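You operate a simulated robot arm through the tools that you are given. There is no shell and no other tool. Be economical: measure what you need, move in short steps, check, and stop when the job is done.

The job below is to be done with a simulated two-armed robot. You get a single attempt, and the scene is never put back.

## Task
On the narrow walkway behind the oval lamp port, fold the green cloth in half.

Only the result counts: the job must be done as asked and must still hold three seconds after the hand-in. Knocking over, shifting, dropping, spilling or breaking anything else fails it. Flat cloth is picked up by pressing the open fingertips on it (5 to 10 N) and closing them slowly along it; thin cloth reads only 2 to 8 mm in the jaws.

## Robot
Two 7-joint arms with two-finger grippers on one trunk, on a base that drives. Base frame: it is fixed to the floor where the robot stands at the start and does not move with it; the origin is under the middle of the robot, x ahead of it, y to its left, z up; the surface under the hand at the start is at about z = 800. Readings come in mm, rad, newtons and seconds.
The left shoulder is at the start at [72, 162, 1002], the right one opposite. With the tool pointing down near the work surface each hand reaches from about 320 to 760 mm from the robot's upright axis, wherever it stands, measured 20 degrees to its own side. Places, roughly: narrow walkway behind the oval lamp port [500, -300, 800]. Payload 2.45 kg a hand.
The TCP of each hand is the grasp point between the finger pads, 26 mm short of the fingertips. In the tool frame z runs along the fingers and y along their closing line. Largest opening 96 mm; the body of the gripper starts 69 mm behind the TCP.
Orientation is that of the tool frame in the base frame, as [roll, pitch, yaw] about the fixed x, y, z axes, in that order (R = Rz(yaw) Ry(pitch) Rx(roll)). With the fingers straight down and closing along the base's y, the tool's x points along the base's -x, its y along +y and its z along -z.

## Interface
- The arms move only by the tool nudge_tool. It takes "left_steps", "right_steps" or both (then of equal length, played together; a hand with none holds still); each is a list of rows, each a list of 3 entries, a list of its own where there are three numbers: the shift along the base's x, y, z in units of 250 mm (1.0 is 250 mm), then the turn, a rotation vector about the base's x, y, z in units of 45 degrees (1.0 is 45 degrees), then the gripper command, from -1 (fully open) to 1 (shut), values between in proportion. In form: [[[dx, dy, dz], [wx, wy, wz], claw], ...]. A call has 1 to 10 rows; each row is the pose to reach, as a shift and turn from the pose commanded when the call began. A call with a number of a shift or a turn outside -1 to 1 is refused whole. Each row takes 0.2 s and may step no farther than 50 mm and 0.15 rad from the row before; otherwise, or with a gripper value out of range, the whole call is refused. Where a pose cannot be reached the arm comes as near as it can. A force on the tool above 40 N (or 10 N above the force at the start of the call, whichever is more), or a blocked arm, ends the call early, and 0.2 s more pass. The fingers move at their own pace and stop on an object; they squeeze with about 31 N. The grip force told is the motor's: it shows also when the fingers shut on nothing. Time passes only in rows, and 0.2 s behind the last, so rows that repeat a pose let the fingers close. It gives the time, the measured TCP pose, the force on the tool (base axes), the opening and the grip force at its end, in the units of the frame above (readings bear some noise), with the torque about the TCP (base axes, N m) and any sound that the robot's microphone picked up.
- Cameras (640 x 400 px; columns grow to the right, rows downward): "scene" is now at [182.8, 13.2, 1465.4]; the picture's right is [0.25, -0.97, -0.00], its down [-0.83, -0.21, -0.52] and it looks along [0.50, 0.13, -0.85] (base axes); focal length 263 px, centre (320, 200). "left" rides on the left gripper at [82, -3, -98] in its tool frame; the picture's right is [0.04, 1.00, 0.00], its down [-0.73, 0.03, -0.68] and it looks along [-0.68, 0.03, 0.73] (tool axes); focal length 256 px, centre (320, 200). "right" rides on the right gripper at [82, 3, -98] in its tool frame; the picture's right is [-0.04, 1.00, 0.00], its down [-0.73, -0.03, -0.68] and it looks along [-0.68, -0.03, 0.73] (tool axes); focal length 256 px, centre (320, 200).
- grab_frame(camera): a new picture of that camera. No time passes.
- slide_trunk(by): slides the trunk up (or, below 0, down) by that many mm; the arms and the scene camera ride with it, the base frame stays. It gives what a move gives, with no picture.
- base_move(legs): drives the robot by 1 to 6 legs, each [ahead, left, turn to the left] in mm, mm and rad, along the robot's own axes; the way and the turn of a leg run together, so that a leg with both is an arc; at most 1500 mm and 3.142 rad a leg. The arms and the cameras ride along, it lands a little off, and it stops where it bumps. It gives what a move gives.
- turn_head(pan, tilt): turns the head with the scene camera to pan (to the left, within 2.094 rad either way) and tilt (down, from -0.506 to 1.204), counted from straight ahead of the robot. It gives what a move gives.
- probe_pixels(camera, pixels): for up to 12 pixels [column, row] of the newest picture of that camera ("zoom" is the newest enlarged one), the place [x, y, z] in the base frame of the surface seen there, good to about 2 mm, but the place of the scene camera against the robot may be out by one fixed shift of up to 18 mm in any direction. No time passes.
- zoom(camera, box): a new picture of the part [left, top, right, bottom] of that camera's present view, enlarged. No time passes.
- job_done(): hands the job in; it is judged then, once.

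Keep the steps short. Do not move on a guess: measure, check each grasp and each placing, and mend mistakes. In all there are 80 turns and 78 pictures (those below and enlarged ones count). Leave the grippers open and the arms clear of the work at the hand-in unless told otherwise, and finish with a single line.

The tools are called after "Emit:" as a command line: name --argument value ..., lists and objects as JSON in quotes. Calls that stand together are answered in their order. nudge_tool: Moves the arms, as the interface text tells. Its arguments: {"type":"object","properties":{"left_steps":{"type":"array","items":{"type":"array"}},"right_steps":{"type":"array","items":{"type":"array"}}},"required":[]} The other tools are called the same way: slide_trunk (by) slides the trunk up or down; base_move (legs) drives the base; turn_head (pan, tilt) turns the head that bears the scene camera; grab_frame (camera) takes a picture; probe_pixels (camera, pixels) gives the place of the surface under pixels of a picture; zoom (camera, box) takes an enlarged picture of a part of a camera's view; job_done () hands the job in.

At the start:

```text
t: 0.0
left_tool_pos: [563.5, 239.3, 1040.0]
left_tcp_rot: [-3.141, -0.001, 3.141]
left_contact_force: [0.3, 0.8, 0.8]
left_ft_torque: [0.03, -0.02, 0.02]
left_opening: 96.1
left_grasp_force: 0.0
right_tool_pos: [348.1, -159.5, 962.0]
right_tcp_rot: [-3.14, 0.0, 3.14]
right_contact_force: [-0.4, 1.6, 0.2]
right_ft_torque: [0.02, 0.0, 0.03]
right_opening: 96.0
right_grasp_force: 0.0
trunk travel left (down, up): [-175.0, 392.0]
robot x, y, heading: [-0.2, -2.8, 0.001]
head pan, tilt: [0.251, 1.018]
```

scene: 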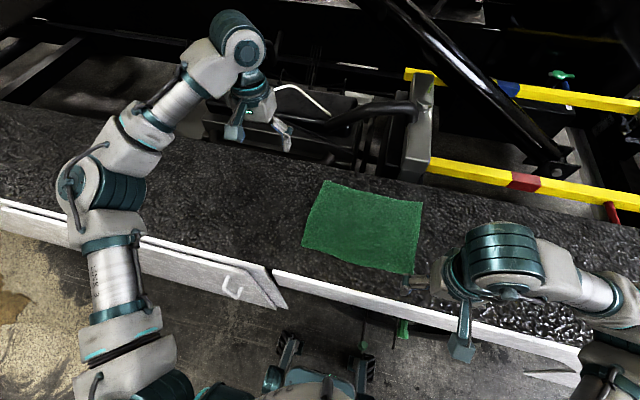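
right: 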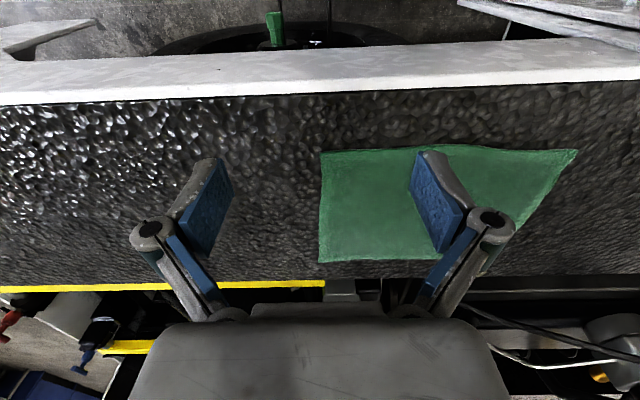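
left: 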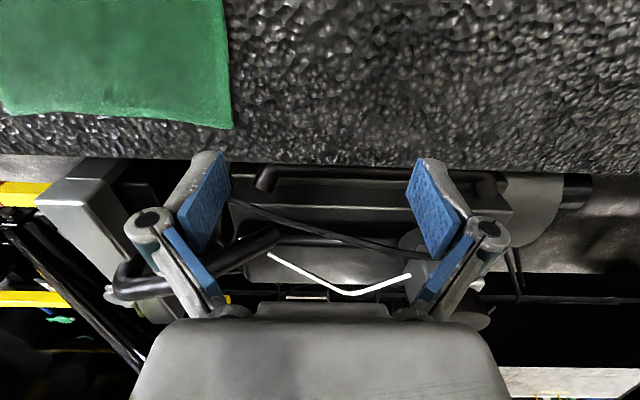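

The green cloth lies on the dark walkway, with scene corners near (327,181), (422,201), (413,274) and (302,246). I'll probe these in both the scene and right pictures.

Emit:
probe_pixels --camera "scene" --pixels '[[328, 183], [420, 203], [411, 272], [304, 246], [365, 225], [375, 192], [357, 259], [315, 215], [417, 238], [290, 250], [440, 240], [300, 280]]'

Emit:
probe_pixels --camera "right" --pixels '[[322, 155], [572, 153], [322, 259], [350, 200], [322, 205], [290, 200], [540, 200], [290, 110], [290, 270], [500, 165], [400, 152], [380, 258]]'

Emit:
zoom --camera "scene" --box '[280, 160, 440, 300]'

```text
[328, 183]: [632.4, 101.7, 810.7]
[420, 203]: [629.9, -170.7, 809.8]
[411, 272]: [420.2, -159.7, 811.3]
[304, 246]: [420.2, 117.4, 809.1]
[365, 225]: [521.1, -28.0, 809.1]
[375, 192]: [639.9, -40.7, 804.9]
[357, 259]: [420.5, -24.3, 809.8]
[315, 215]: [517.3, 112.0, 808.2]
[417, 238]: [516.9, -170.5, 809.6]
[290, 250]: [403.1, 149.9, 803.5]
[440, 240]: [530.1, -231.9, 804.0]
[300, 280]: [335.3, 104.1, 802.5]
```

```text
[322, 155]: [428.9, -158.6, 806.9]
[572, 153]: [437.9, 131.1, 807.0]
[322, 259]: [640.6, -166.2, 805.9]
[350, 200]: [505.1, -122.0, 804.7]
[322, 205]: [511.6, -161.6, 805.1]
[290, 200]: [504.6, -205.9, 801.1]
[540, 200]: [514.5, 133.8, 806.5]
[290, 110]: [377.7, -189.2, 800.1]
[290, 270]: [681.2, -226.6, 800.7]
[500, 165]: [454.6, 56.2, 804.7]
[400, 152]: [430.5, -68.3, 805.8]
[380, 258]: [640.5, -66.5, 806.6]
```

```text
2.86 times, centred on (360, 230) of scene
```

zoom: 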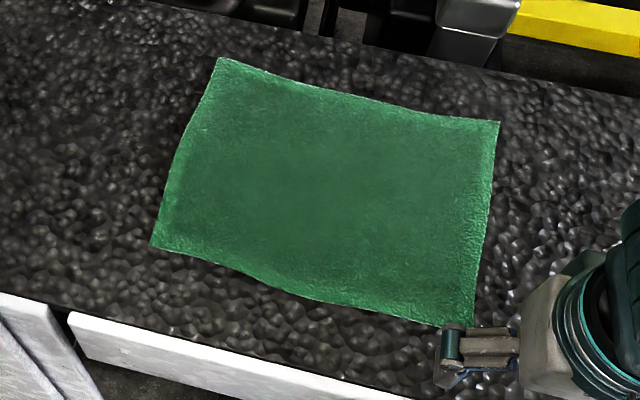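

The cloth spans about x 429–641 and y −165 to 131, with its top at z≈806. The plan is to pinch the two near corners and fold them over to the far edge. First I'll probe the far-left corner in the left picture (≈232,127) and the near-left corner in the right picture (≈576,150).

Emit:
probe_pixels --camera "left" --pixels '[[229, 123], [226, 60], [222, 5], [150, 116], [60, 112], [10, 110], [260, 100], [260, 150], [260, 180]]'

Emit:
probe_pixels --camera "right" --pixels '[[573, 152], [565, 165], [490, 150], [440, 148], [360, 152], [600, 150], [324, 152]]'

```text
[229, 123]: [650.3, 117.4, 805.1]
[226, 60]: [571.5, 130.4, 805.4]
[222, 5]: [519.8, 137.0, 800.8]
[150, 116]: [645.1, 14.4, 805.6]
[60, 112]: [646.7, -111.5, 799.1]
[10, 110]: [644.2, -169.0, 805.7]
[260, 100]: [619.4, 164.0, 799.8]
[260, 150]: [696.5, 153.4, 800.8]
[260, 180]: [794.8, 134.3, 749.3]
```

```text
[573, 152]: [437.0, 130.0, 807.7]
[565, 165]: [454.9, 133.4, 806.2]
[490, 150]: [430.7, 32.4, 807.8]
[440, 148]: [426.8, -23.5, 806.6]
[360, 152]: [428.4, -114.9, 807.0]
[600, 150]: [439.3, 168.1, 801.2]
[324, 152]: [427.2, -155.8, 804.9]
```

The corners are NL≈(435,131), NR≈(425,−158), FL≈(652,118) and FR≈(644,−168). I'll bring both hands above the near corners at TCP z≈870, with about 34 mm opening.

Emit:
nudge_tool --left_steps '[[[-0.08, -0.09, -0.11], [0, 0, 0], 0.3], [[-0.17, -0.18, -0.22], [0, 0, 0], 0.3], [[-0.26, -0.27, -0.33], [0, 0, 0], 0.3], [[-0.35, -0.36, -0.44], [0, 0, 0], 0.3], [[-0.43, -0.45, -0.55], [0, 0, 0], 0.3], [[-0.5, -0.545, -0.67], [0, 0, 0], 0.3], [[-0.5, -0.545, -0.67], [0, 0, 0], 0.3]]' --right_steps '[[[0.05, 0.02, -0.06], [0, 0, 0], 0.3], [[0.1, 0.04, -0.12], [0, 0, 0], 0.3], [[0.15, 0.06, -0.18], [0, 0, 0], 0.3], [[0.2, 0.08, -0.24], [0, 0, 0], 0.3], [[0.26, 0.1, -0.3], [0, 0, 0], 0.3], [[0.32, 0.12, -0.36], [0, 0, 0], 0.3], [[0.32, 0.12, -0.36], [0, 0, 0], 0.3]]'

Emit:
grab_frame --camera "left"

Emit:
grab_frame --camera "right"

```text
t: 1.6
left_tool_pos: [434.2, 102.1, 873.3]
left_tcp_rot: [3.14, 0.004, -3.141]
left_contact_force: [0.4, -0.3, 1.1]
left_ft_torque: [0.04, 0.0, -0.02]
left_opening: 33.6
left_grasp_force: 0.1
right_tool_pos: [423.1, -129.1, 875.1]
right_tcp_rot: [3.141, 0.007, -3.141]
right_contact_force: [-1.1, -0.3, 0.0]
right_ft_torque: [0.0, 0.0, 0.02]
right_opening: 33.5
right_grasp_force: 0.1
trunk travel left (down, up): [-175.0, 392.0]
robot x, y, heading: [-2.9, -0.6, 0.003]
head pan, tilt: [0.251, 1.018]
```

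```text
73 pictures are left
```

left: 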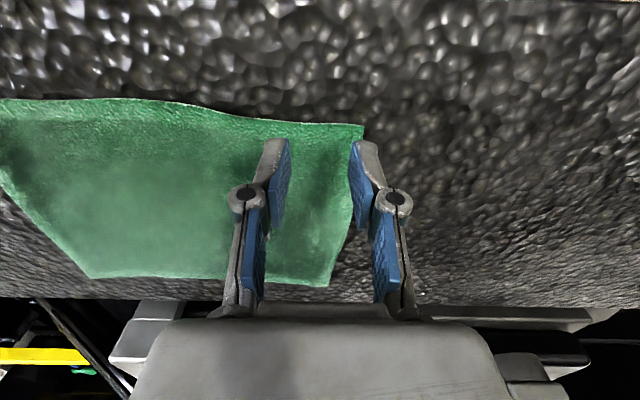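

```text
72 pictures are left
```

right: 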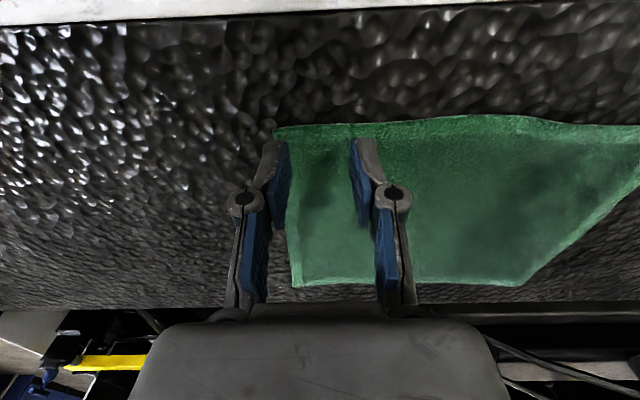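

Both hands are above the corners. I'll probe the corners again from close up: left view (360,128), right view (278,132).

Emit:
probe_pixels --camera "left" --pixels '[[360, 128], [352, 170], [320, 126], [328, 283], [240, 118], [100, 275]]'

Emit:
probe_pixels --camera "right" --pixels '[[279, 132], [320, 130], [296, 280], [400, 122], [510, 282], [250, 130]]'

```text
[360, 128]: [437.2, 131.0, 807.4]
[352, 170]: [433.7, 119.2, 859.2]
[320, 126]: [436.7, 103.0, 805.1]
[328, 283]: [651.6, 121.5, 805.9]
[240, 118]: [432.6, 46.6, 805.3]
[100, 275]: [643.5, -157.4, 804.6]
```

```text
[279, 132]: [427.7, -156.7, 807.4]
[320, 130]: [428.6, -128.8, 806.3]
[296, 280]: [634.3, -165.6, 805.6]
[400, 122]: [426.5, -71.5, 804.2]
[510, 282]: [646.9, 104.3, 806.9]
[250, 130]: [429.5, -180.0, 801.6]
```

Edge x is ≈434 at the left and ≈425 at the right. I'll shift 4–5 mm forward and lower to just above the cloth, with TCP z≈836.

Emit:
nudge_tool --left_steps '[[[0.016, 0, -0.07], [0, 0, 0], 0.3], [[0.016, 0, -0.14], [0, 0, 0], 0.3], [[0.016, 0, -0.148], [0, 0, 0], 0.3]]' --right_steps '[[[0.02, 0, -0.07], [0, 0, 0], 0.3], [[0.02, 0, -0.14], [0, 0, 0], 0.3], [[0.02, 0, -0.148], [0, 0, 0], 0.3]]'

```text
t: 2.4
left_tool_pos: [439.4, 103.5, 836.4]
left_tcp_rot: [-3.142, 0.003, -3.141]
left_contact_force: [-0.2, 0.0, 0.0]
left_ft_torque: [-0.04, 0.01, 0.0]
left_opening: 33.7
left_grasp_force: 0.0
right_tool_pos: [428.3, -129.9, 835.9]
right_tcp_rot: [-3.139, 0.003, 3.141]
right_contact_force: [-0.8, -0.7, 0.4]
right_ft_torque: [0.01, 0.0, -0.01]
right_opening: 33.6
right_grasp_force: 0.1
trunk travel left (down, up): [-175.0, 392.0]
robot x, y, heading: [-1.3, 0.1, 0.002]
head pan, tilt: [0.251, 1.018]
```

There is no contact yet. I'll lower another 6 mm in small rows.

Emit:
nudge_tool --left_steps '[[[0, 0, -0.008], [0, 0, 0], 0.3], [[0, 0, -0.016], [0, 0, 0], 0.3], [[0, 0, -0.024], [0, 0, 0], 0.3]]' --right_steps '[[[0, 0, -0.008], [0, 0, 0], 0.3], [[0, 0, -0.016], [0, 0, 0], 0.3], [[0, 0, -0.024], [0, 0, 0], 0.3]]'

```text
t: 3.2
left_tool_pos: [439.3, 102.5, 830.9]
left_tcp_rot: [3.141, 0.003, 3.141]
left_contact_force: [-0.7, -0.5, 1.1]
left_ft_torque: [-0.04, 0.02, -0.02]
left_opening: 33.5
left_grasp_force: 0.0
right_tool_pos: [428.2, -129.9, 829.6]
right_tcp_rot: [-3.142, 0.003, -3.141]
right_contact_force: [0.9, -0.5, 0.9]
right_ft_torque: [0.0, 0.02, 0.01]
right_opening: 33.6
right_grasp_force: 0.1
trunk travel left (down, up): [-175.0, 392.0]
robot x, y, heading: [-0.6, 0.3, 0.001]
head pan, tilt: [0.251, 1.018]
```

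Still about 1 N. I'll go down another 3 mm.

Emit:
nudge_tool --left_steps '[[[0, 0, -0.006], [0, 0, 0], 0.3], [[0, 0, -0.012], [0, 0, 0], 0.3]]' --right_steps '[[[0, 0, -0.006], [0, 0, 0], 0.3], [[0, 0, -0.012], [0, 0, 0], 0.3]]'

```text
t: 3.8
left_tool_pos: [440.2, 103.0, 829.6]
left_tcp_rot: [3.141, 0.006, -3.142]
left_contact_force: [0.0, -0.3, 2.9]
left_ft_torque: [-0.05, -0.05, 0.0]
left_opening: 33.6
left_grasp_force: 0.1
right_tool_pos: [429.3, -129.5, 828.5]
right_tcp_rot: [3.141, 0.007, 3.141]
right_contact_force: [2.8, -0.7, 11.2]
right_ft_torque: [-0.02, -0.11, 0.0]
right_opening: 34.2
right_grasp_force: 0.2
trunk travel left (down, up): [-175.0, 392.0]
robot x, y, heading: [4.4, 4.1, -0.001]
head pan, tilt: [0.251, 1.018]
```

Right presses 11 N and left 3 N. I'll lower the left 1.2 mm more and ease the right 0.5 mm.

Emit:
nudge_tool --left_steps '[[[0, 0, -0.005], [0, 0, 0], 0.3]]' --right_steps '[[[0, 0, 0.002], [0, 0, 0], 0.3]]'

```text
t: 4.2
left_tool_pos: [439.9, 104.0, 828.1]
left_tcp_rot: [3.14, 0.006, -3.141]
left_contact_force: [1.7, -1.2, 10.1]
left_ft_torque: [-0.02, -0.08, -0.02]
left_opening: 34.6
left_grasp_force: 0.7
right_tool_pos: [428.6, -130.1, 828.1]
right_tcp_rot: [3.141, 0.006, 3.141]
right_contact_force: [4.9, -0.7, 10.1]
right_ft_torque: [0.0, -0.18, 0.04]
right_opening: 33.6
right_grasp_force: 0.6
trunk travel left (down, up): [-175.0, 392.0]
robot x, y, heading: [3.6, -2.9, 0.001]
head pan, tilt: [0.251, 1.018]
```

Both press about 10 N. I'll close slowly while holding the pose.

Emit:
nudge_tool --left_steps '[[[0, 0, 0], [0, 0, 0], 0.37], [[0, 0, 0], [0, 0, 0], 0.44], [[0, 0, 0], [0, 0, 0], 0.51], [[0, 0, 0], [0, 0, 0], 0.58], [[0, 0, 0], [0, 0, 0], 0.65], [[0, 0, 0], [0, 0, 0], 0.72], [[0, 0, 0], [0, 0, 0], 0.8], [[0, 0, 0], [0, 0, 0], 0.88], [[0, 0, 0], [0, 0, 0], 1], [[0, 0, 0], [0, 0, 0], 1]]' --right_steps '[[[0, 0, 0], [0, 0, 0], 0.37], [[0, 0, 0], [0, 0, 0], 0.44], [[0, 0, 0], [0, 0, 0], 0.51], [[0, 0, 0], [0, 0, 0], 0.58], [[0, 0, 0], [0, 0, 0], 0.65], [[0, 0, 0], [0, 0, 0], 0.72], [[0, 0, 0], [0, 0, 0], 0.8], [[0, 0, 0], [0, 0, 0], 0.88], [[0, 0, 0], [0, 0, 0], 1], [[0, 0, 0], [0, 0, 0], 1]]'

Emit:
grab_frame --camera "left"

Emit:
grab_frame --camera "right"

```text
t: 6.4
left_tool_pos: [438.2, 102.6, 828.6]
left_tcp_rot: [3.141, 0.003, 3.141]
left_contact_force: [0.7, -3.8, 16.5]
left_ft_torque: [-0.11, -0.09, 0.04]
left_opening: 3.7
left_grasp_force: 30.7
right_tool_pos: [428.6, -131.1, 828.4]
right_tcp_rot: [3.141, 0.006, 3.141]
right_contact_force: [-0.9, 1.9, 12.1]
right_ft_torque: [0.02, -0.06, 0.04]
right_opening: 3.5
right_grasp_force: 31.0
trunk travel left (down, up): [-175.0, 392.0]
robot x, y, heading: [-1.1, 0.4, 0.0]
head pan, tilt: [0.251, 1.018]
```

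```text
71 pictures are left
```

left: 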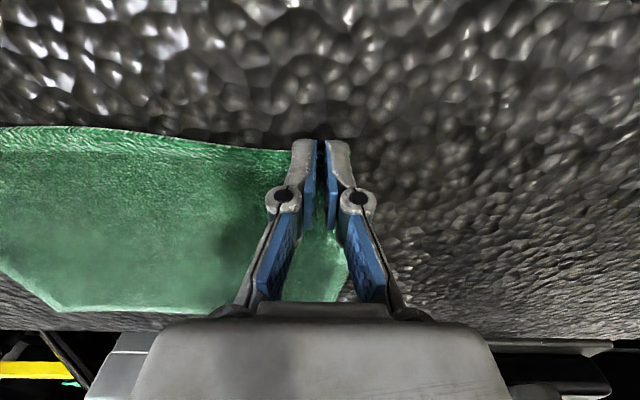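

```text
70 pictures are left
```

right: 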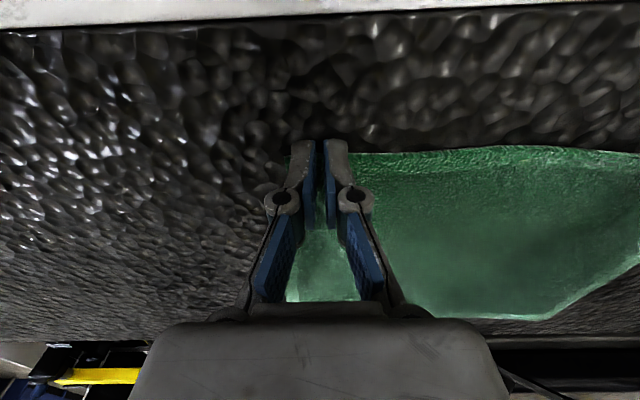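

Openings read 3.7 and 3.5 mm at 31 N, so cloth is pinched. I'll lift about 40 mm slowly and check.

Emit:
nudge_tool --left_steps '[[[0.005, 0, 0.04], [0, 0, 0], 1], [[0.01, 0, 0.08], [0, 0, 0], 1], [[0.02, 0, 0.12], [0, 0, 0], 1], [[0.04, 0, 0.16], [0, 0, 0], 1]]' --right_steps '[[[0.005, 0, 0.04], [0, 0, 0], 1], [[0.01, 0, 0.08], [0, 0, 0], 1], [[0.02, 0, 0.12], [0, 0, 0], 1], [[0.04, 0, 0.16], [0, 0, 0], 1]]'

Emit:
grab_frame --camera "scene"

Emit:
grab_frame --camera "left"

Emit:
grab_frame --camera "right"

```text
t: 7.4
left_tool_pos: [448.7, 102.3, 867.0]
left_tcp_rot: [-3.141, 0.002, -3.141]
left_contact_force: [0.4, -3.8, 0.2]
left_ft_torque: [-0.12, -0.02, 0.04]
left_opening: 3.5
left_grasp_force: 30.5
right_tool_pos: [439.0, -130.2, 867.7]
right_tcp_rot: [-3.141, 0.002, 3.14]
right_contact_force: [-0.3, 5.6, 0.4]
right_ft_torque: [0.1, -0.03, 0.04]
right_opening: 3.4
right_grasp_force: 31.4
trunk travel left (down, up): [-175.0, 392.0]
robot x, y, heading: [2.9, -1.2, 0.002]
head pan, tilt: [0.251, 1.018]
```

```text
69 pictures are left
```

scene: 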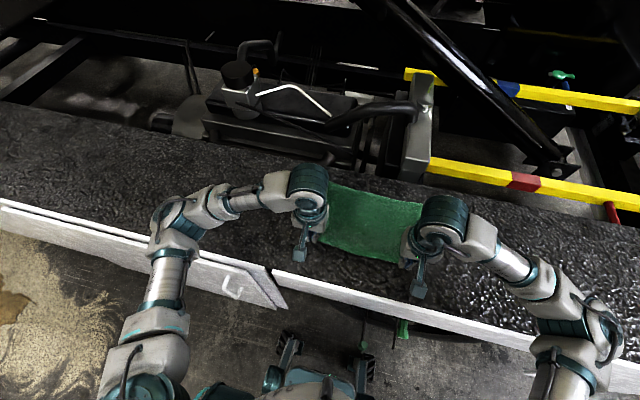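

```text
68 pictures are left
```

left: 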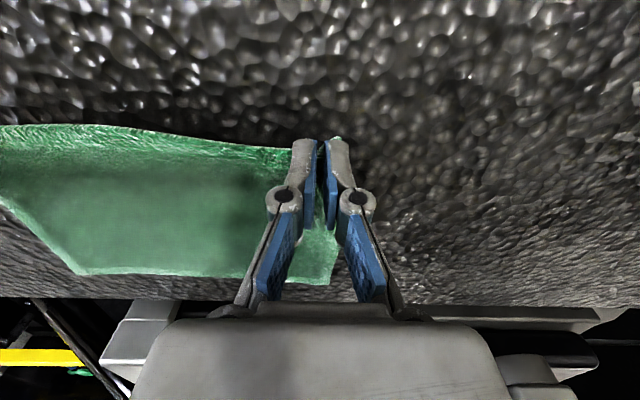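

```text
67 pictures are left
```

right: 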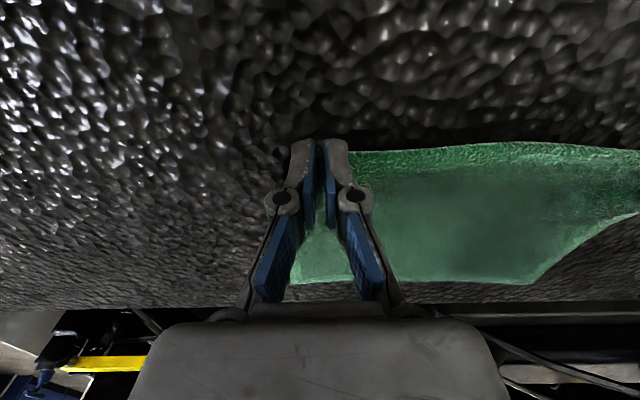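

Both corners are held and lifted. Before swinging over, I'll probe the heights of the fixtures behind the far edge.

Emit:
probe_pixels --camera "scene" --pixels '[[300, 110], [240, 90], [400, 112], [425, 100], [420, 160], [380, 130], [340, 155], [260, 130], [300, 150], [345, 184], [450, 165], [390, 175]]'

```text
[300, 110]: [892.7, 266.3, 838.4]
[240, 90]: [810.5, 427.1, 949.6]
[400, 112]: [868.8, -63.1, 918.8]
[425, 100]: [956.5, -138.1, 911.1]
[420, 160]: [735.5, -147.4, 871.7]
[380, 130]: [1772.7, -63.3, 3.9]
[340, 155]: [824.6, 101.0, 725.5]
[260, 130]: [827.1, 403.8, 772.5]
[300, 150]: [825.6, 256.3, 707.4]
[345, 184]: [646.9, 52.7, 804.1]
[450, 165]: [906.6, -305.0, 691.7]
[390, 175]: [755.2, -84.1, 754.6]
```

There is a post at x≈735–745, y≈−147 reaching z≈915, so I'll limit the tilt to 20°. I'll swing both corners over in an arc about the fold line at x≈539.

Emit:
nudge_tool --left_steps '[[[0.043, -0.003, 0.06], [0, 0.038, 0], 1], [[0.103, -0.006, 0.116], [0, 0.09, 0], 1], [[0.17, -0.009, 0.16], [0, 0.127, 0], 1], [[0.243, -0.012, 0.192], [0, 0.178, 0], 1], [[0.315, -0.015, 0.21], [0, 0.23, 0], 1], [[0.39, -0.018, 0.218], [0, 0.28, 0], 1]]' --right_steps '[[[0.043, -0.003, 0.06], [0, 0.038, 0], 1], [[0.103, -0.006, 0.116], [0, 0.09, 0], 1], [[0.17, -0.009, 0.16], [0, 0.127, 0], 1], [[0.243, -0.012, 0.192], [0, 0.178, 0], 1], [[0.315, -0.015, 0.21], [0, 0.23, 0], 1], [[0.39, -0.018, 0.218], [0, 0.28, 0], 1]]'

Emit:
grab_frame --camera "scene"

Emit:
grab_frame --camera "left"

Emit:
grab_frame --camera "right"

```text
t: 8.8
left_tool_pos: [548.7, 98.9, 920.4]
left_tcp_rot: [3.141, -0.217, -3.141]
left_contact_force: [0.0, -4.5, 0.2]
left_ft_torque: [-0.14, 0.0, 0.01]
left_opening: 3.3
left_grasp_force: 30.5
right_tool_pos: [537.1, -134.1, 921.3]
right_tcp_rot: [-3.141, -0.22, -3.14]
right_contact_force: [-0.7, 4.5, 0.3]
right_ft_torque: [0.18, 0.02, 0.08]
right_opening: 3.7
right_grasp_force: 30.9
trunk travel left (down, up): [-175.0, 392.0]
robot x, y, heading: [-1.1, 1.1, 0.002]
head pan, tilt: [0.251, 1.018]
```

```text
66 pictures are left
```

scene: 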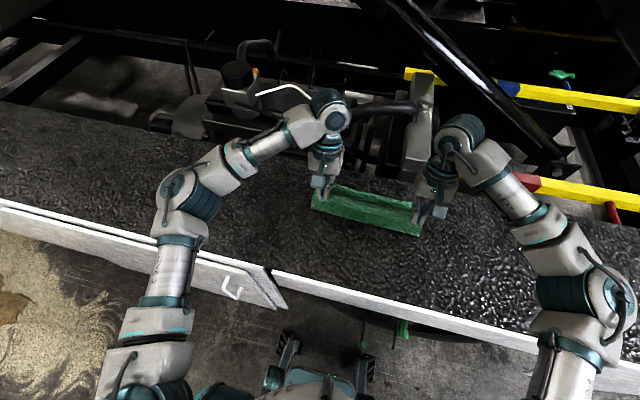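

```text
65 pictures are left
```

left: 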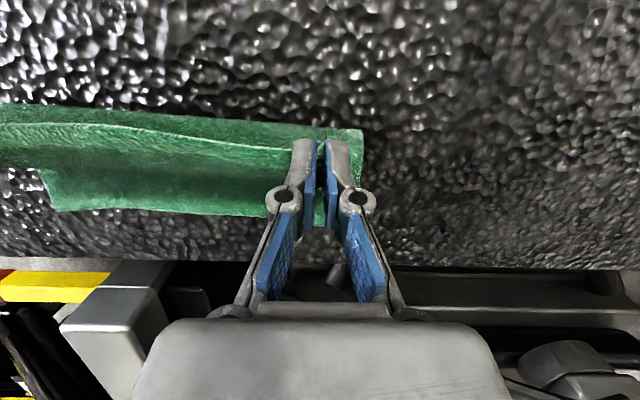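

```text
64 pictures are left
```

right: 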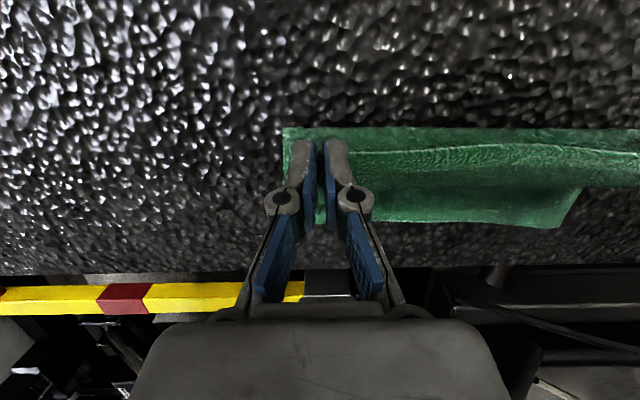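

The cloth is draping over well. I'll check that the far edge has stayed put and where the fold is.

Emit:
probe_pixels --camera "left" --pixels '[[60, 205], [200, 210], [240, 212], [355, 140], [200, 122], [330, 210], [100, 290]]'

Emit:
probe_pixels --camera "right" --pixels '[[540, 222], [450, 217], [390, 215], [288, 135], [420, 132], [318, 218]]'

```text
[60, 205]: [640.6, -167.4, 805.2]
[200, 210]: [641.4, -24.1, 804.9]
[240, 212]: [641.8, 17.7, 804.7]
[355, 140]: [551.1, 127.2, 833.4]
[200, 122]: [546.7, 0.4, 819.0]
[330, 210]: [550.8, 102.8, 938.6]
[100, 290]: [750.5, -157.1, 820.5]
```

```text
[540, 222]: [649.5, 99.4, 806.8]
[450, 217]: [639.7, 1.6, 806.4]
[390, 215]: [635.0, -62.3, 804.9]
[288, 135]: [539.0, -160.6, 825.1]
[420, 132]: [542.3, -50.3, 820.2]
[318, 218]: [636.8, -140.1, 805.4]
```

The far edge has not moved. I'll continue the arc down to tip z≈828 over the far edge.

Emit:
nudge_tool --left_steps '[[[0.076, -0.003, -0.009], [0, 0.038, 0], 1], [[0.148, -0.006, -0.03], [0, 0.089, 0], 1], [[0.21, -0.009, -0.068], [0, 0.127, 0], 1], [[0.274, -0.012, -0.112], [0, 0.166, 0], 1], [[0.334, -0.014, -0.168], [0, 0.166, 0], 1], [[0.382, -0.014, -0.23], [0, 0.166, 0], 1], [[0.413, -0.014, -0.278], [0, 0.166, 0], 1]]' --right_steps '[[[0.076, -0.003, -0.009], [0, 0.038, 0], 1], [[0.148, -0.006, -0.03], [0, 0.089, 0], 1], [[0.21, -0.009, -0.068], [0, 0.127, 0], 1], [[0.274, -0.012, -0.112], [0, 0.166, 0], 1], [[0.334, -0.014, -0.168], [0, 0.166, 0], 1], [[0.382, -0.014, -0.23], [0, 0.166, 0], 1], [[0.413, -0.014, -0.278], [0, 0.166, 0], 1]]'

Emit:
grab_frame --camera "scene"

Emit:
grab_frame --camera "left"

Emit:
grab_frame --camera "right"

```text
t: 10.4
left_tool_pos: [649.2, 94.5, 854.2]
left_tcp_rot: [3.139, -0.35, 3.139]
left_contact_force: [0.0, -4.0, 0.4]
left_ft_torque: [-0.11, 0.0, 0.02]
left_opening: 4.0
left_grasp_force: 30.5
left hand out of reach, approached as far as the arm can: row 7
right_tool_pos: [643.0, -137.7, 851.9]
right_tcp_rot: [3.139, -0.348, -3.141]
right_contact_force: [0.3, 4.0, 1.7]
right_ft_torque: [0.15, 0.0, 0.01]
right_opening: 3.4
right_grasp_force: 30.9
trunk travel left (down, up): [-175.0, 392.0]
robot x, y, heading: [-4.0, -0.3, -0.001]
head pan, tilt: [0.251, 1.018]
```

```text
63 pictures are left
```

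scene: 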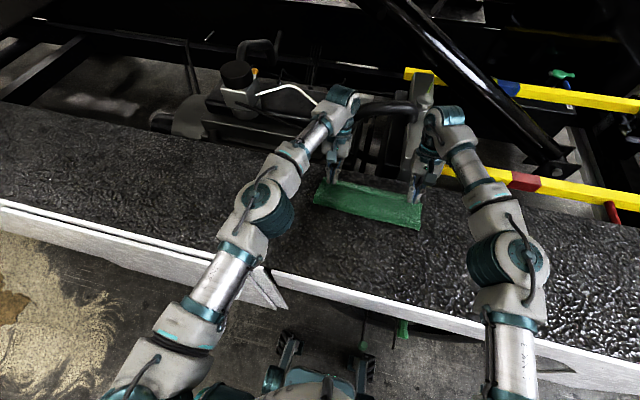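

```text
62 pictures are left
```

left: 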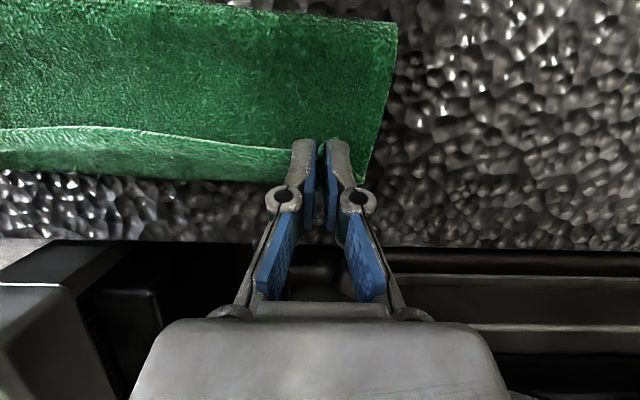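

```text
61 pictures are left
```

right: 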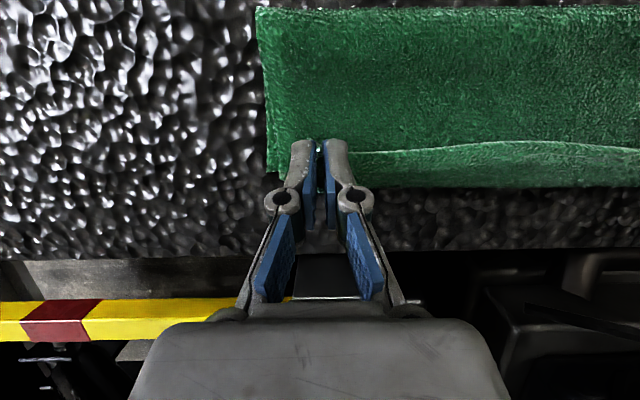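

The left arm is at its reach limit because of the tilt. I'll lower the left tilt to about 0.2 rad while moving both tips to the far edge, at tip z≈815.

Emit:
nudge_tool --left_steps '[[[0.0, 0, 0], [0, -0.1, 0], 1], [[0.002, 0, -0.02], [0, -0.2, 0], 1], [[0.006, 0, -0.042], [0, -0.2, 0], 1]]' --right_steps '[[[0.008, 0, -0.0], [0, -0.03, 0], 1], [[0.012, 0, -0.02], [0, -0.06, 0], 1], [[0.02, 0, -0.048], [0, -0.06, 0], 1]]'

Emit:
zoom --camera "scene" --box '[290, 150, 450, 250]'

Emit:
grab_frame --camera "left"

Emit:
grab_frame --camera "right"

```text
t: 11.2
left_tool_pos: [647.9, 97.0, 843.4]
left_tcp_rot: [3.14, -0.19, -3.141]
left_contact_force: [0.4, -6.1, -0.6]
left_ft_torque: [-0.13, 0.03, 0.01]
left_opening: 3.7
left_grasp_force: 31.4
right_tool_pos: [647.2, -138.2, 840.1]
right_tcp_rot: [-3.141, -0.299, -3.141]
right_contact_force: [0.2, 6.5, -0.5]
right_ft_torque: [0.2, -0.04, 0.01]
right_opening: 3.3
right_grasp_force: 30.3
trunk travel left (down, up): [-175.0, 392.0]
robot x, y, heading: [-0.0, -1.3, -0.002]
head pan, tilt: [0.251, 1.018]
```

```text
4.00 times, centred on (370, 200) of scene
```

zoom: 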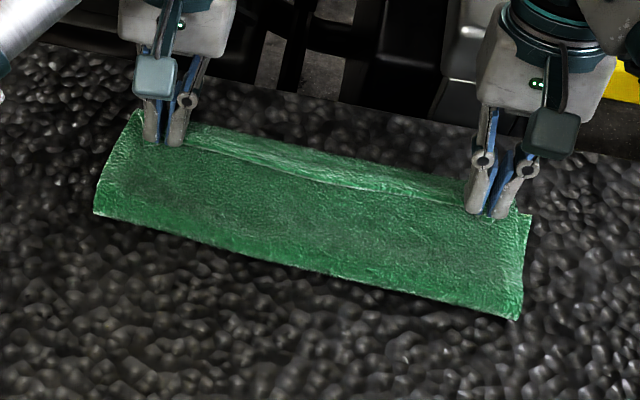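

```text
59 pictures are left
```

left: 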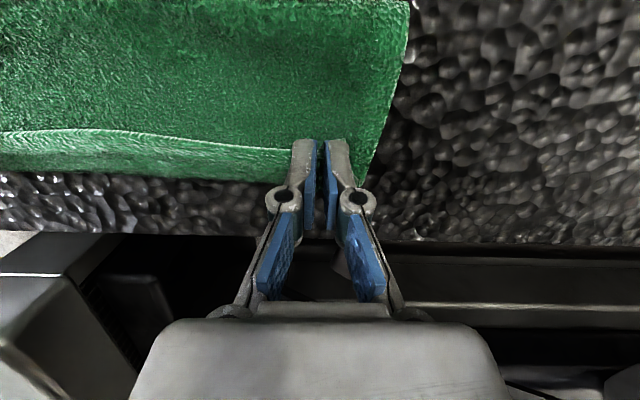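

```text
58 pictures are left
```

right: 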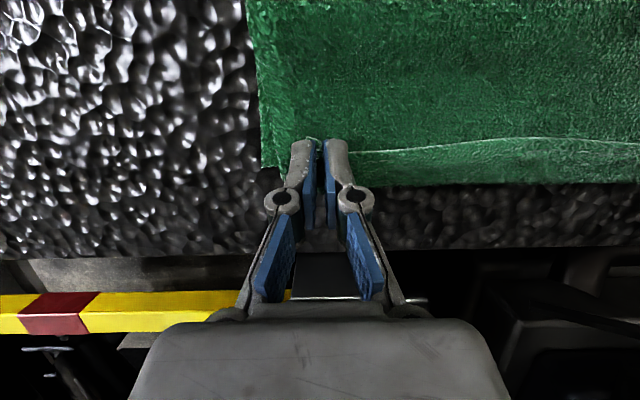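

The upper edge still lies a little short of the far edge. I'll measure both edges.

Emit:
probe_pixels --camera "left" --pixels '[[240, 145], [240, 178], [120, 133], [120, 170], [20, 132], [20, 165], [280, 148], [280, 182], [366, 180], [404, 5]]'

Emit:
probe_pixels --camera "right" --pixels '[[390, 149], [390, 182], [500, 141], [500, 181], [600, 142], [600, 180], [270, 160], [255, 60]]'

Emit:
probe_pixels --camera "zoom" --pixels '[[140, 118], [97, 210], [515, 316], [525, 218], [300, 265]]'

```text
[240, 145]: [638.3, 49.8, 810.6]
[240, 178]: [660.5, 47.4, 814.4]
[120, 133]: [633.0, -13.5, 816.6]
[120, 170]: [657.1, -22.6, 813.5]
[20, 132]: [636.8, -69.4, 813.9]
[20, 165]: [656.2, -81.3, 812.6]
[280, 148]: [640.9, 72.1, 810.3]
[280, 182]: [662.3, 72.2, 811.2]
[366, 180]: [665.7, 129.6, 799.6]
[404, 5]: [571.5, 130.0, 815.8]
```

```text
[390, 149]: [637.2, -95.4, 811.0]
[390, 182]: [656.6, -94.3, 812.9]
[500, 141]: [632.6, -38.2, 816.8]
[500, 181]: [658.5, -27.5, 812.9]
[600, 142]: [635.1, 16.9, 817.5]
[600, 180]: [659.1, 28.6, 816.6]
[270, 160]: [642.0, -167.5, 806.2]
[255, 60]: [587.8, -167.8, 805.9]
```

```text
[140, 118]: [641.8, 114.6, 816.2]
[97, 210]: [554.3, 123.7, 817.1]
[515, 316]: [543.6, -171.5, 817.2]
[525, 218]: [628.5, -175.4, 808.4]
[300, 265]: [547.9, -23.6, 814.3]
```

The outer band reaches x≈658 at z≈813, while the bottom edge had been at 643. I'll look closer to tell which layer it is.

Emit:
zoom --camera "left" --box '[180, 80, 420, 230]'

Emit:
zoom --camera "right" --box '[220, 80, 460, 230]'

```text
2.67 times, centred on (300, 155) of left
```

zoom: 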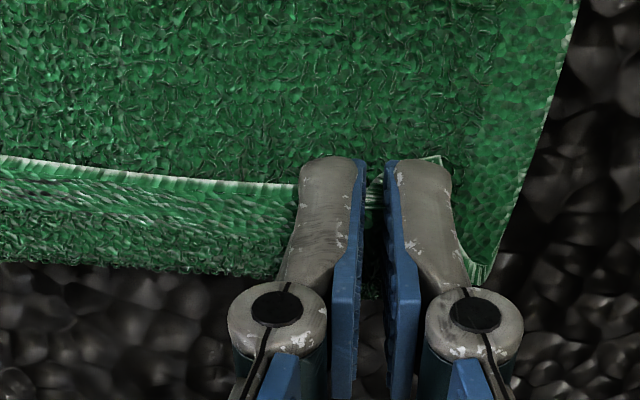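

```text
2.67 times, centred on (340, 155) of right
```

zoom: 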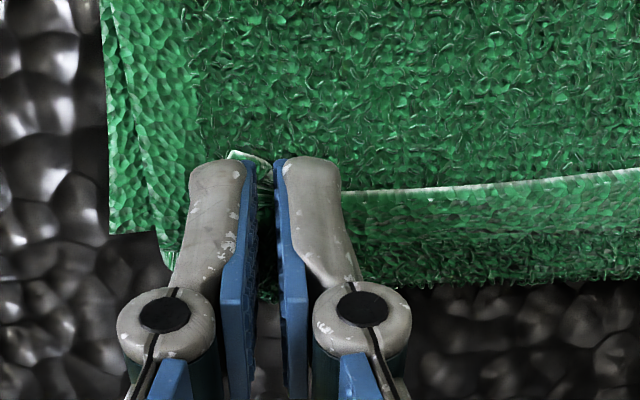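

I can see it now. The near edge with its white hem is doubled back on top: the hem is at x≈637 and the bend at x≈658. The hands must therefore come back about 30 mm and the strip must be turned outward. I'll retreat 30 mm in x and add tilt so the held strip stands up before release.

Emit:
nudge_tool --left_steps '[[[-0.03, -0.003, 0.02], [0, 0.1, 0], 1], [[-0.06, -0.006, 0.02], [0, 0.2, 0], 1], [[-0.09, -0.009, 0.02], [0, 0.3, 0], 1], [[-0.111, -0.012, 0.01], [0, 0.395, 0], 1]]' --right_steps '[[[-0.03, 0.003, 0.02], [0, 0.07, 0], 1], [[-0.06, 0.006, 0.02], [0, 0.14, 0], 1], [[-0.09, 0.009, 0.02], [0, 0.2, 0], 1], [[-0.114, 0.012, 0.01], [0, 0.255, 0], 1]]'

Emit:
zoom --camera "scene" --box '[290, 150, 450, 250]'

Emit:
grab_frame --camera "left"

Emit:
grab_frame --camera "right"

```text
t: 12.2
left_tool_pos: [619.3, 94.3, 841.0]
left_tcp_rot: [3.134, -0.507, -3.14]
left_contact_force: [0.3, -3.1, 0.1]
left_ft_torque: [-0.02, 0.01, 0.02]
left_opening: 3.3
left_grasp_force: 31.0
left hand out of reach, approached as far as the arm can: row 4
right_tool_pos: [618.4, -135.0, 842.7]
right_tcp_rot: [-3.141, -0.502, -3.141]
right_contact_force: [0.1, 2.7, 0.9]
right_ft_torque: [0.06, -0.03, -0.04]
right_opening: 3.3
right_grasp_force: 31.0
trunk travel left (down, up): [-175.0, 392.0]
robot x, y, heading: [0.7, 5.2, 0.003]
head pan, tilt: [0.251, 1.018]
```

```text
4.00 times, centred on (370, 200) of scene
```

zoom: 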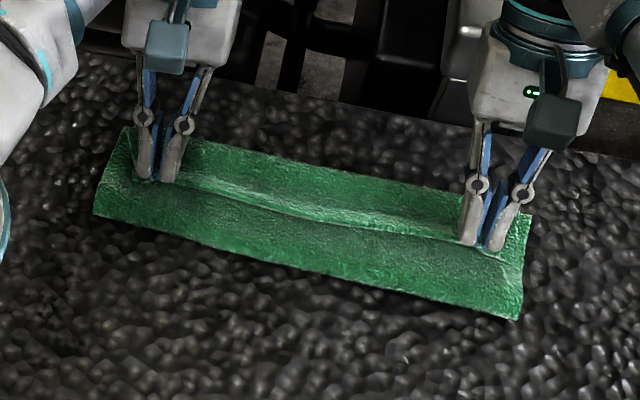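

```text
54 pictures are left
```

left: 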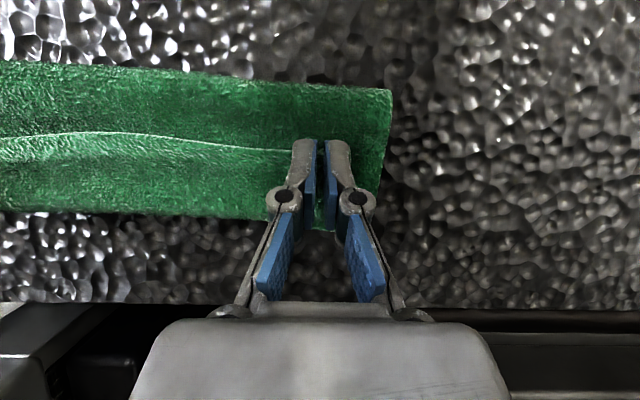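

```text
53 pictures are left
```

right: 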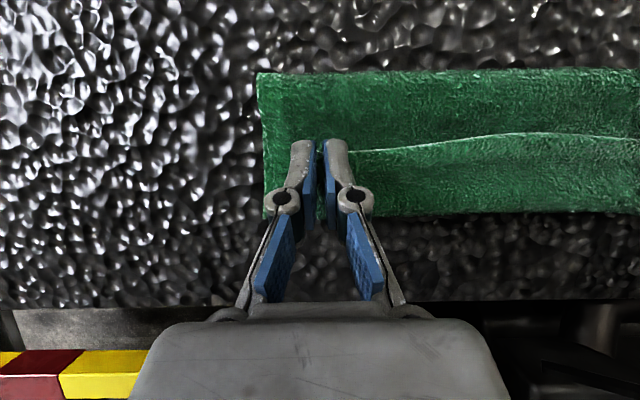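

The hem is now a standing line. I'll probe the hem and the outer bend positions.

Emit:
probe_pixels --camera "left" --pixels '[[240, 148], [240, 205], [120, 135], [120, 180], [120, 208], [20, 145], [20, 205], [200, 77], [385, 100]]'

Emit:
probe_pixels --camera "right" --pixels '[[390, 149], [390, 180], [390, 210], [500, 135], [500, 180], [500, 210], [600, 138], [450, 80], [265, 90], [269, 210]]'

```text
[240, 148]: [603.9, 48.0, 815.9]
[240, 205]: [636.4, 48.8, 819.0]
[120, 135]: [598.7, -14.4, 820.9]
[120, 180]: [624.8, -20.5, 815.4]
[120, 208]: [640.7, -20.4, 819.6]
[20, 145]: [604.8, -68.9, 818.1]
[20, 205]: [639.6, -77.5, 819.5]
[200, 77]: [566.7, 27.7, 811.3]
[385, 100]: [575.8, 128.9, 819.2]
```

```text
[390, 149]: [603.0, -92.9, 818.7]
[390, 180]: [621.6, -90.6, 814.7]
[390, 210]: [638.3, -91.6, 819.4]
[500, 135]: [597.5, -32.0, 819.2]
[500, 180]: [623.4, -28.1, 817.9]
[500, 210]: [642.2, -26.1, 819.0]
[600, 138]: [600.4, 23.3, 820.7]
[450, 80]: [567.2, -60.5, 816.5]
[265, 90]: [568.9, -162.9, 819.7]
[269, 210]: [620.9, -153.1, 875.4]
```

The crease sits at x≈553 but should be at ≈539, so too much cloth is in the top layer. I'll lift the hands back to open the crease, then re-lay it.

Emit:
nudge_tool --left_steps '[[[-0.04, 0.003, 0.08], [0, -0.1, 0], 1], [[-0.12, 0.006, 0.17], [0, -0.2, 0], 1], [[-0.2, 0.009, 0.24], [0, -0.3, 0], 1], [[-0.29, 0.012, 0.29], [0, -0.35, 0], 1], [[-0.36, 0.012, 0.29], [0, -0.35, 0], 1], [[-0.36, 0.012, 0.29], [0, -0.35, 0], 1]]' --right_steps '[[[-0.04, -0.003, 0.08], [0, -0.1, 0], 1], [[-0.12, -0.006, 0.17], [0, -0.2, 0], 1], [[-0.2, -0.009, 0.24], [0, -0.3, 0], 1], [[-0.29, -0.012, 0.29], [0, -0.35, 0], 1], [[-0.36, -0.012, 0.29], [0, -0.35, 0], 1], [[-0.36, -0.012, 0.29], [0, -0.35, 0], 1]]'

Emit:
grab_frame --camera "left"

Emit:
grab_frame --camera "right"

```text
t: 13.6
left_tool_pos: [525.2, 98.7, 910.7]
left_tcp_rot: [-3.139, -0.225, 3.141]
left_contact_force: [1.2, -8.3, -0.8]
left_ft_torque: [-0.22, 0.01, 0.03]
left_opening: 3.5
left_grasp_force: 31.1
right_tool_pos: [525.2, -138.6, 915.6]
right_tcp_rot: [3.14, -0.225, -3.142]
right_contact_force: [-0.9, 8.2, -1.1]
right_ft_torque: [0.23, 0.01, 0.03]
right_opening: 3.5
right_grasp_force: 30.9
trunk travel left (down, up): [-175.0, 392.0]
robot x, y, heading: [-2.0, -1.7, 0.004]
head pan, tilt: [0.251, 1.018]
```

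```text
52 pictures are left
```

left: 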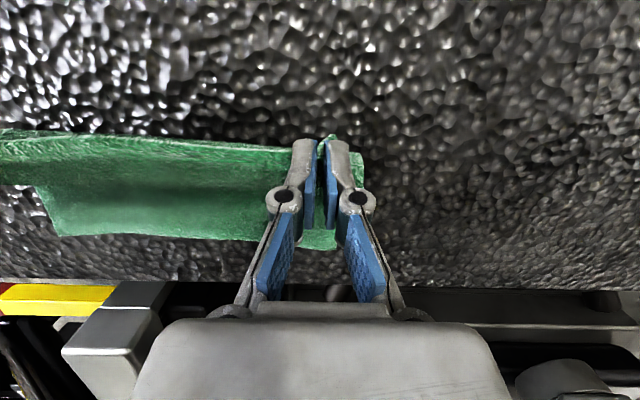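

```text
51 pictures are left
```

right: 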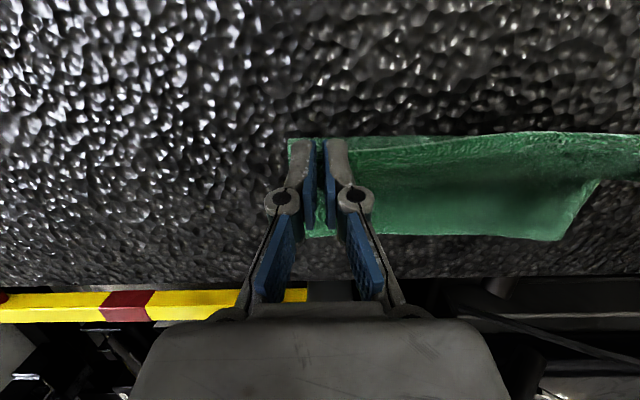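

The crease is open again. I'll swing forward to tip ≈(621/613, z 868) with the cloth nearly taut, so that on release the top layer falls outward onto the far edge. First the move, then a check.

Emit:
nudge_tool --left_steps '[[[0.08, -0.002, 0.02], [0, 0.05, 0], 1], [[0.17, -0.004, 0.03], [0, 0.1, 0], 1], [[0.25, -0.006, 0.02], [0, 0.15, 0], 1], [[0.33, -0.008, -0.02], [0, 0.2, 0], 1], [[0.39, -0.01, -0.055], [0, 0.25, 0], 1], [[0.43, -0.012, -0.084], [0, 0.29, 0], 1]]' --right_steps '[[[0.07, 0, 0.02], [0, 0.05, 0], 1], [[0.15, 0, 0.025], [0, 0.1, 0], 1], [[0.23, 0.002, 0.01], [0, 0.15, 0], 1], [[0.3, 0.003, -0.03], [0, 0.2, 0], 1], [[0.36, 0.004, -0.07], [0, 0.25, 0], 1], [[0.4, 0.004, -0.1], [0, 0.29, 0], 1]]'

Emit:
zoom --camera "scene" --box '[290, 150, 450, 250]'

Emit:
grab_frame --camera "left"

Emit:
grab_frame --camera "right"

```text
t: 15.0
left_tool_pos: [625.7, 95.7, 898.4]
left_tcp_rot: [-3.138, -0.42, 3.14]
left_contact_force: [0.1, -4.1, -0.1]
left_ft_torque: [-0.04, 0.0, 0.03]
left_opening: 3.3
left_grasp_force: 32.9
left hand out of reach, approached as far as the arm can: row 6
right_tool_pos: [630.3, -136.2, 892.1]
right_tcp_rot: [3.14, -0.451, -3.139]
right_contact_force: [0.7, 3.5, -0.2]
right_ft_torque: [0.1, 0.04, -0.02]
right_opening: 3.6
right_grasp_force: 31.0
trunk travel left (down, up): [-175.0, 392.0]
robot x, y, heading: [-0.2, -1.7, 0.003]
head pan, tilt: [0.251, 1.018]
```

```text
4.00 times, centred on (370, 200) of scene
```

zoom: 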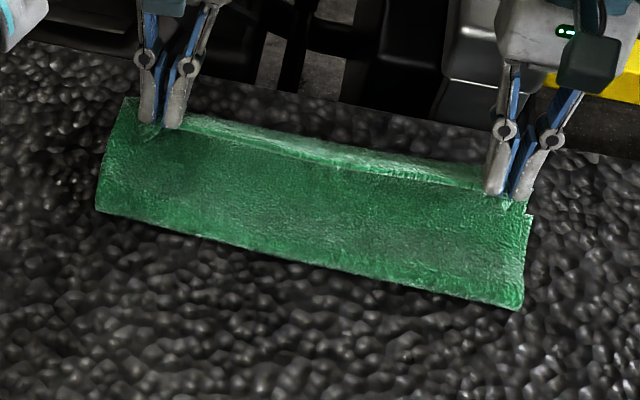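

```text
49 pictures are left
```

left: 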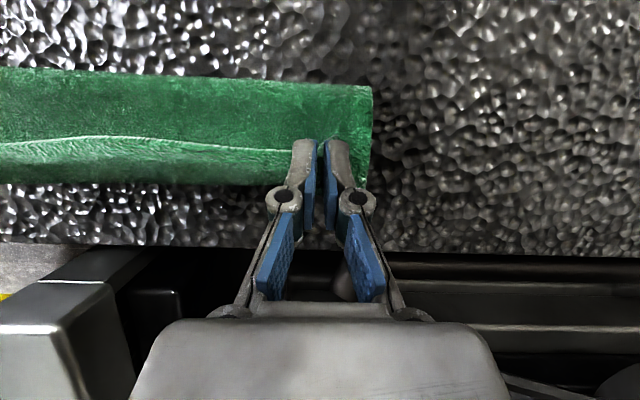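

```text
48 pictures are left
```

right: 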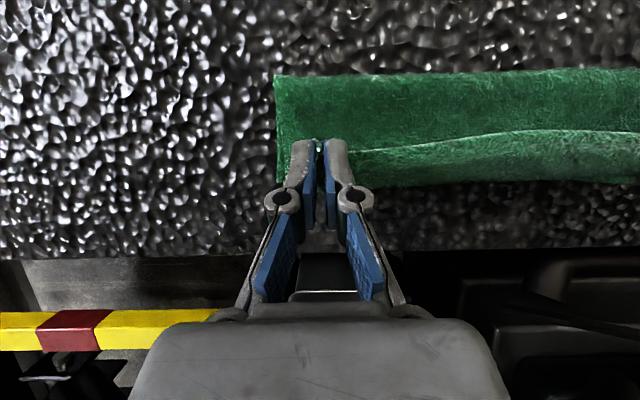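

Before releasing, I'll probe the crease, hem and outer bend.

Emit:
probe_pixels --camera "left" --pixels '[[200, 144], [200, 165], [200, 182], [100, 136], [100, 178], [200, 78], [100, 74], [368, 92], [340, 90], [200, 110]]'

Emit:
probe_pixels --camera "right" --pixels '[[390, 148], [390, 165], [390, 182], [500, 133], [500, 178], [450, 78], [350, 82], [280, 82], [450, 105]]'

```text
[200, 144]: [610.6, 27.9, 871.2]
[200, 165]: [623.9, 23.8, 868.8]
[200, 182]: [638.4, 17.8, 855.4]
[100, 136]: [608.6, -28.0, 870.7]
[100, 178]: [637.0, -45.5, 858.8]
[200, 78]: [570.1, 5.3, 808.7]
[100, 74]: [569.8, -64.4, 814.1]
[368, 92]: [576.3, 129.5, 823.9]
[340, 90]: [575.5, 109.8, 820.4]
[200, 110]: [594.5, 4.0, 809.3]
```

```text
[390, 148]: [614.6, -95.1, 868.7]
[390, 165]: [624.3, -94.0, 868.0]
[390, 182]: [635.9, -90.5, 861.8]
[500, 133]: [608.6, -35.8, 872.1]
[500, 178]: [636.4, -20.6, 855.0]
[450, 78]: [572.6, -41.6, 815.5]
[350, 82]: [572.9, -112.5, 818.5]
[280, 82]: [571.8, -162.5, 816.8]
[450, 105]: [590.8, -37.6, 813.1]
```

The crease has slid to ≈570 because I reached too far out. I'll lift back again and re-lay along a lower, shorter path, ending with the tips at x≈610/602, z≈816 and never going past that.

Emit:
nudge_tool --left_steps '[[[-0.16, 0, 0.05], [0, -0.08, 0], 1], [[-0.32, 0, 0.07], [0, -0.17, 0], 1], [[-0.42, 0, 0.05], [0, -0.25, 0], 1], [[-0.42, 0, 0.05], [0, -0.25, 0], 1], [[-0.277, 0, 0.028], [0, -0.2, 0], 1], [[-0.17, 0, -0.045], [0, -0.1, 0], 1], [[-0.092, 0, -0.128], [0, 0, 0], 1], [[-0.039, 0, -0.204], [0, 0.04, 0], 1], [[-0.013, 0, -0.237], [0, 0.1, 0], 1]]' --right_steps '[[[-0.18, 0, 0.07], [0, -0.1, 0], 1], [[-0.35, 0, 0.1], [0, -0.2, 0], 1], [[-0.45, 0, 0.08], [0, -0.28, 0], 1], [[-0.45, 0, 0.08], [0, -0.28, 0], 1], [[-0.328, 0, 0.052], [0, -0.24, 0], 1], [[-0.22, 0, -0.02], [0, -0.15, 0], 1], [[-0.14, 0, -0.104], [0, -0.05, 0], 1], [[-0.088, 0, -0.18], [0, 0, 0], 1], [[-0.062, 0, -0.212], [0, 0.06, 0], 1]]'

Emit:
zoom --camera "scene" --box '[290, 150, 450, 250]'

Emit:
grab_frame --camera "left"

Emit:
grab_frame --camera "right"

```text
t: 17.0
left_tool_pos: [613.9, 96.3, 847.2]
left_tcp_rot: [-3.14, -0.482, 3.139]
left_contact_force: [-0.5, -3.7, 0.3]
left_ft_torque: [-0.1, -0.01, 0.05]
left_opening: 3.6
left_grasp_force: 32.7
left hand out of reach, approached as far as the arm can: row 9
right_tool_pos: [612.3, -136.9, 838.5]
right_tcp_rot: [-3.141, -0.498, 3.14]
right_contact_force: [-0.2, 3.5, 1.9]
right_ft_torque: [0.1, 0.03, 0.0]
right_opening: 3.2
right_grasp_force: 31.3
trunk travel left (down, up): [-175.0, 392.0]
robot x, y, heading: [-1.2, 0.7, 0.004]
head pan, tilt: [0.251, 1.018]
```

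```text
4.00 times, centred on (370, 200) of scene
```

zoom: 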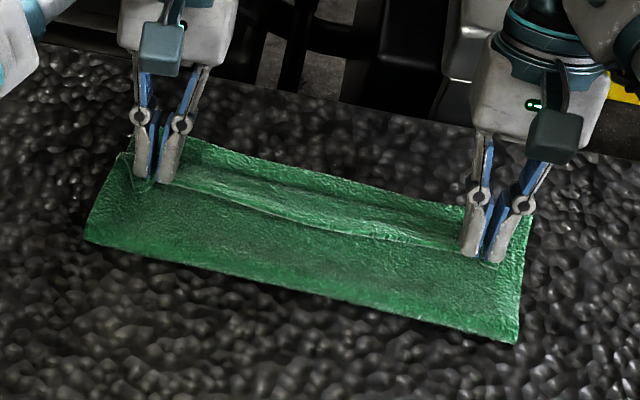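

```text
46 pictures are left
```

left: 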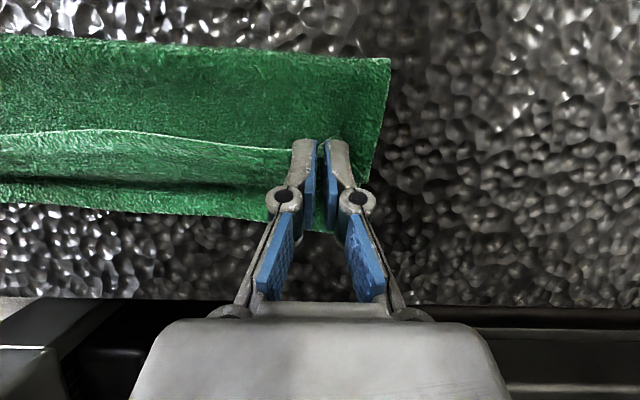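

```text
45 pictures are left
```

right: 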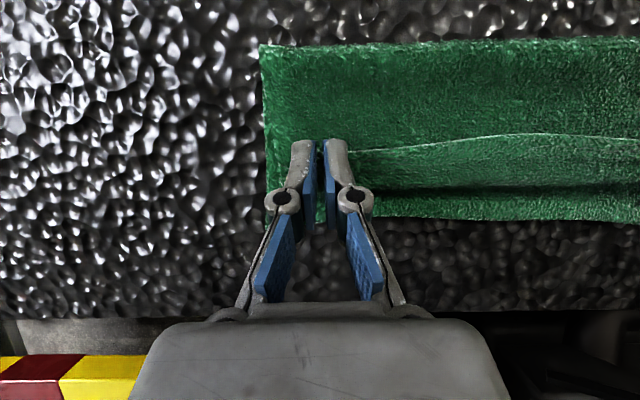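

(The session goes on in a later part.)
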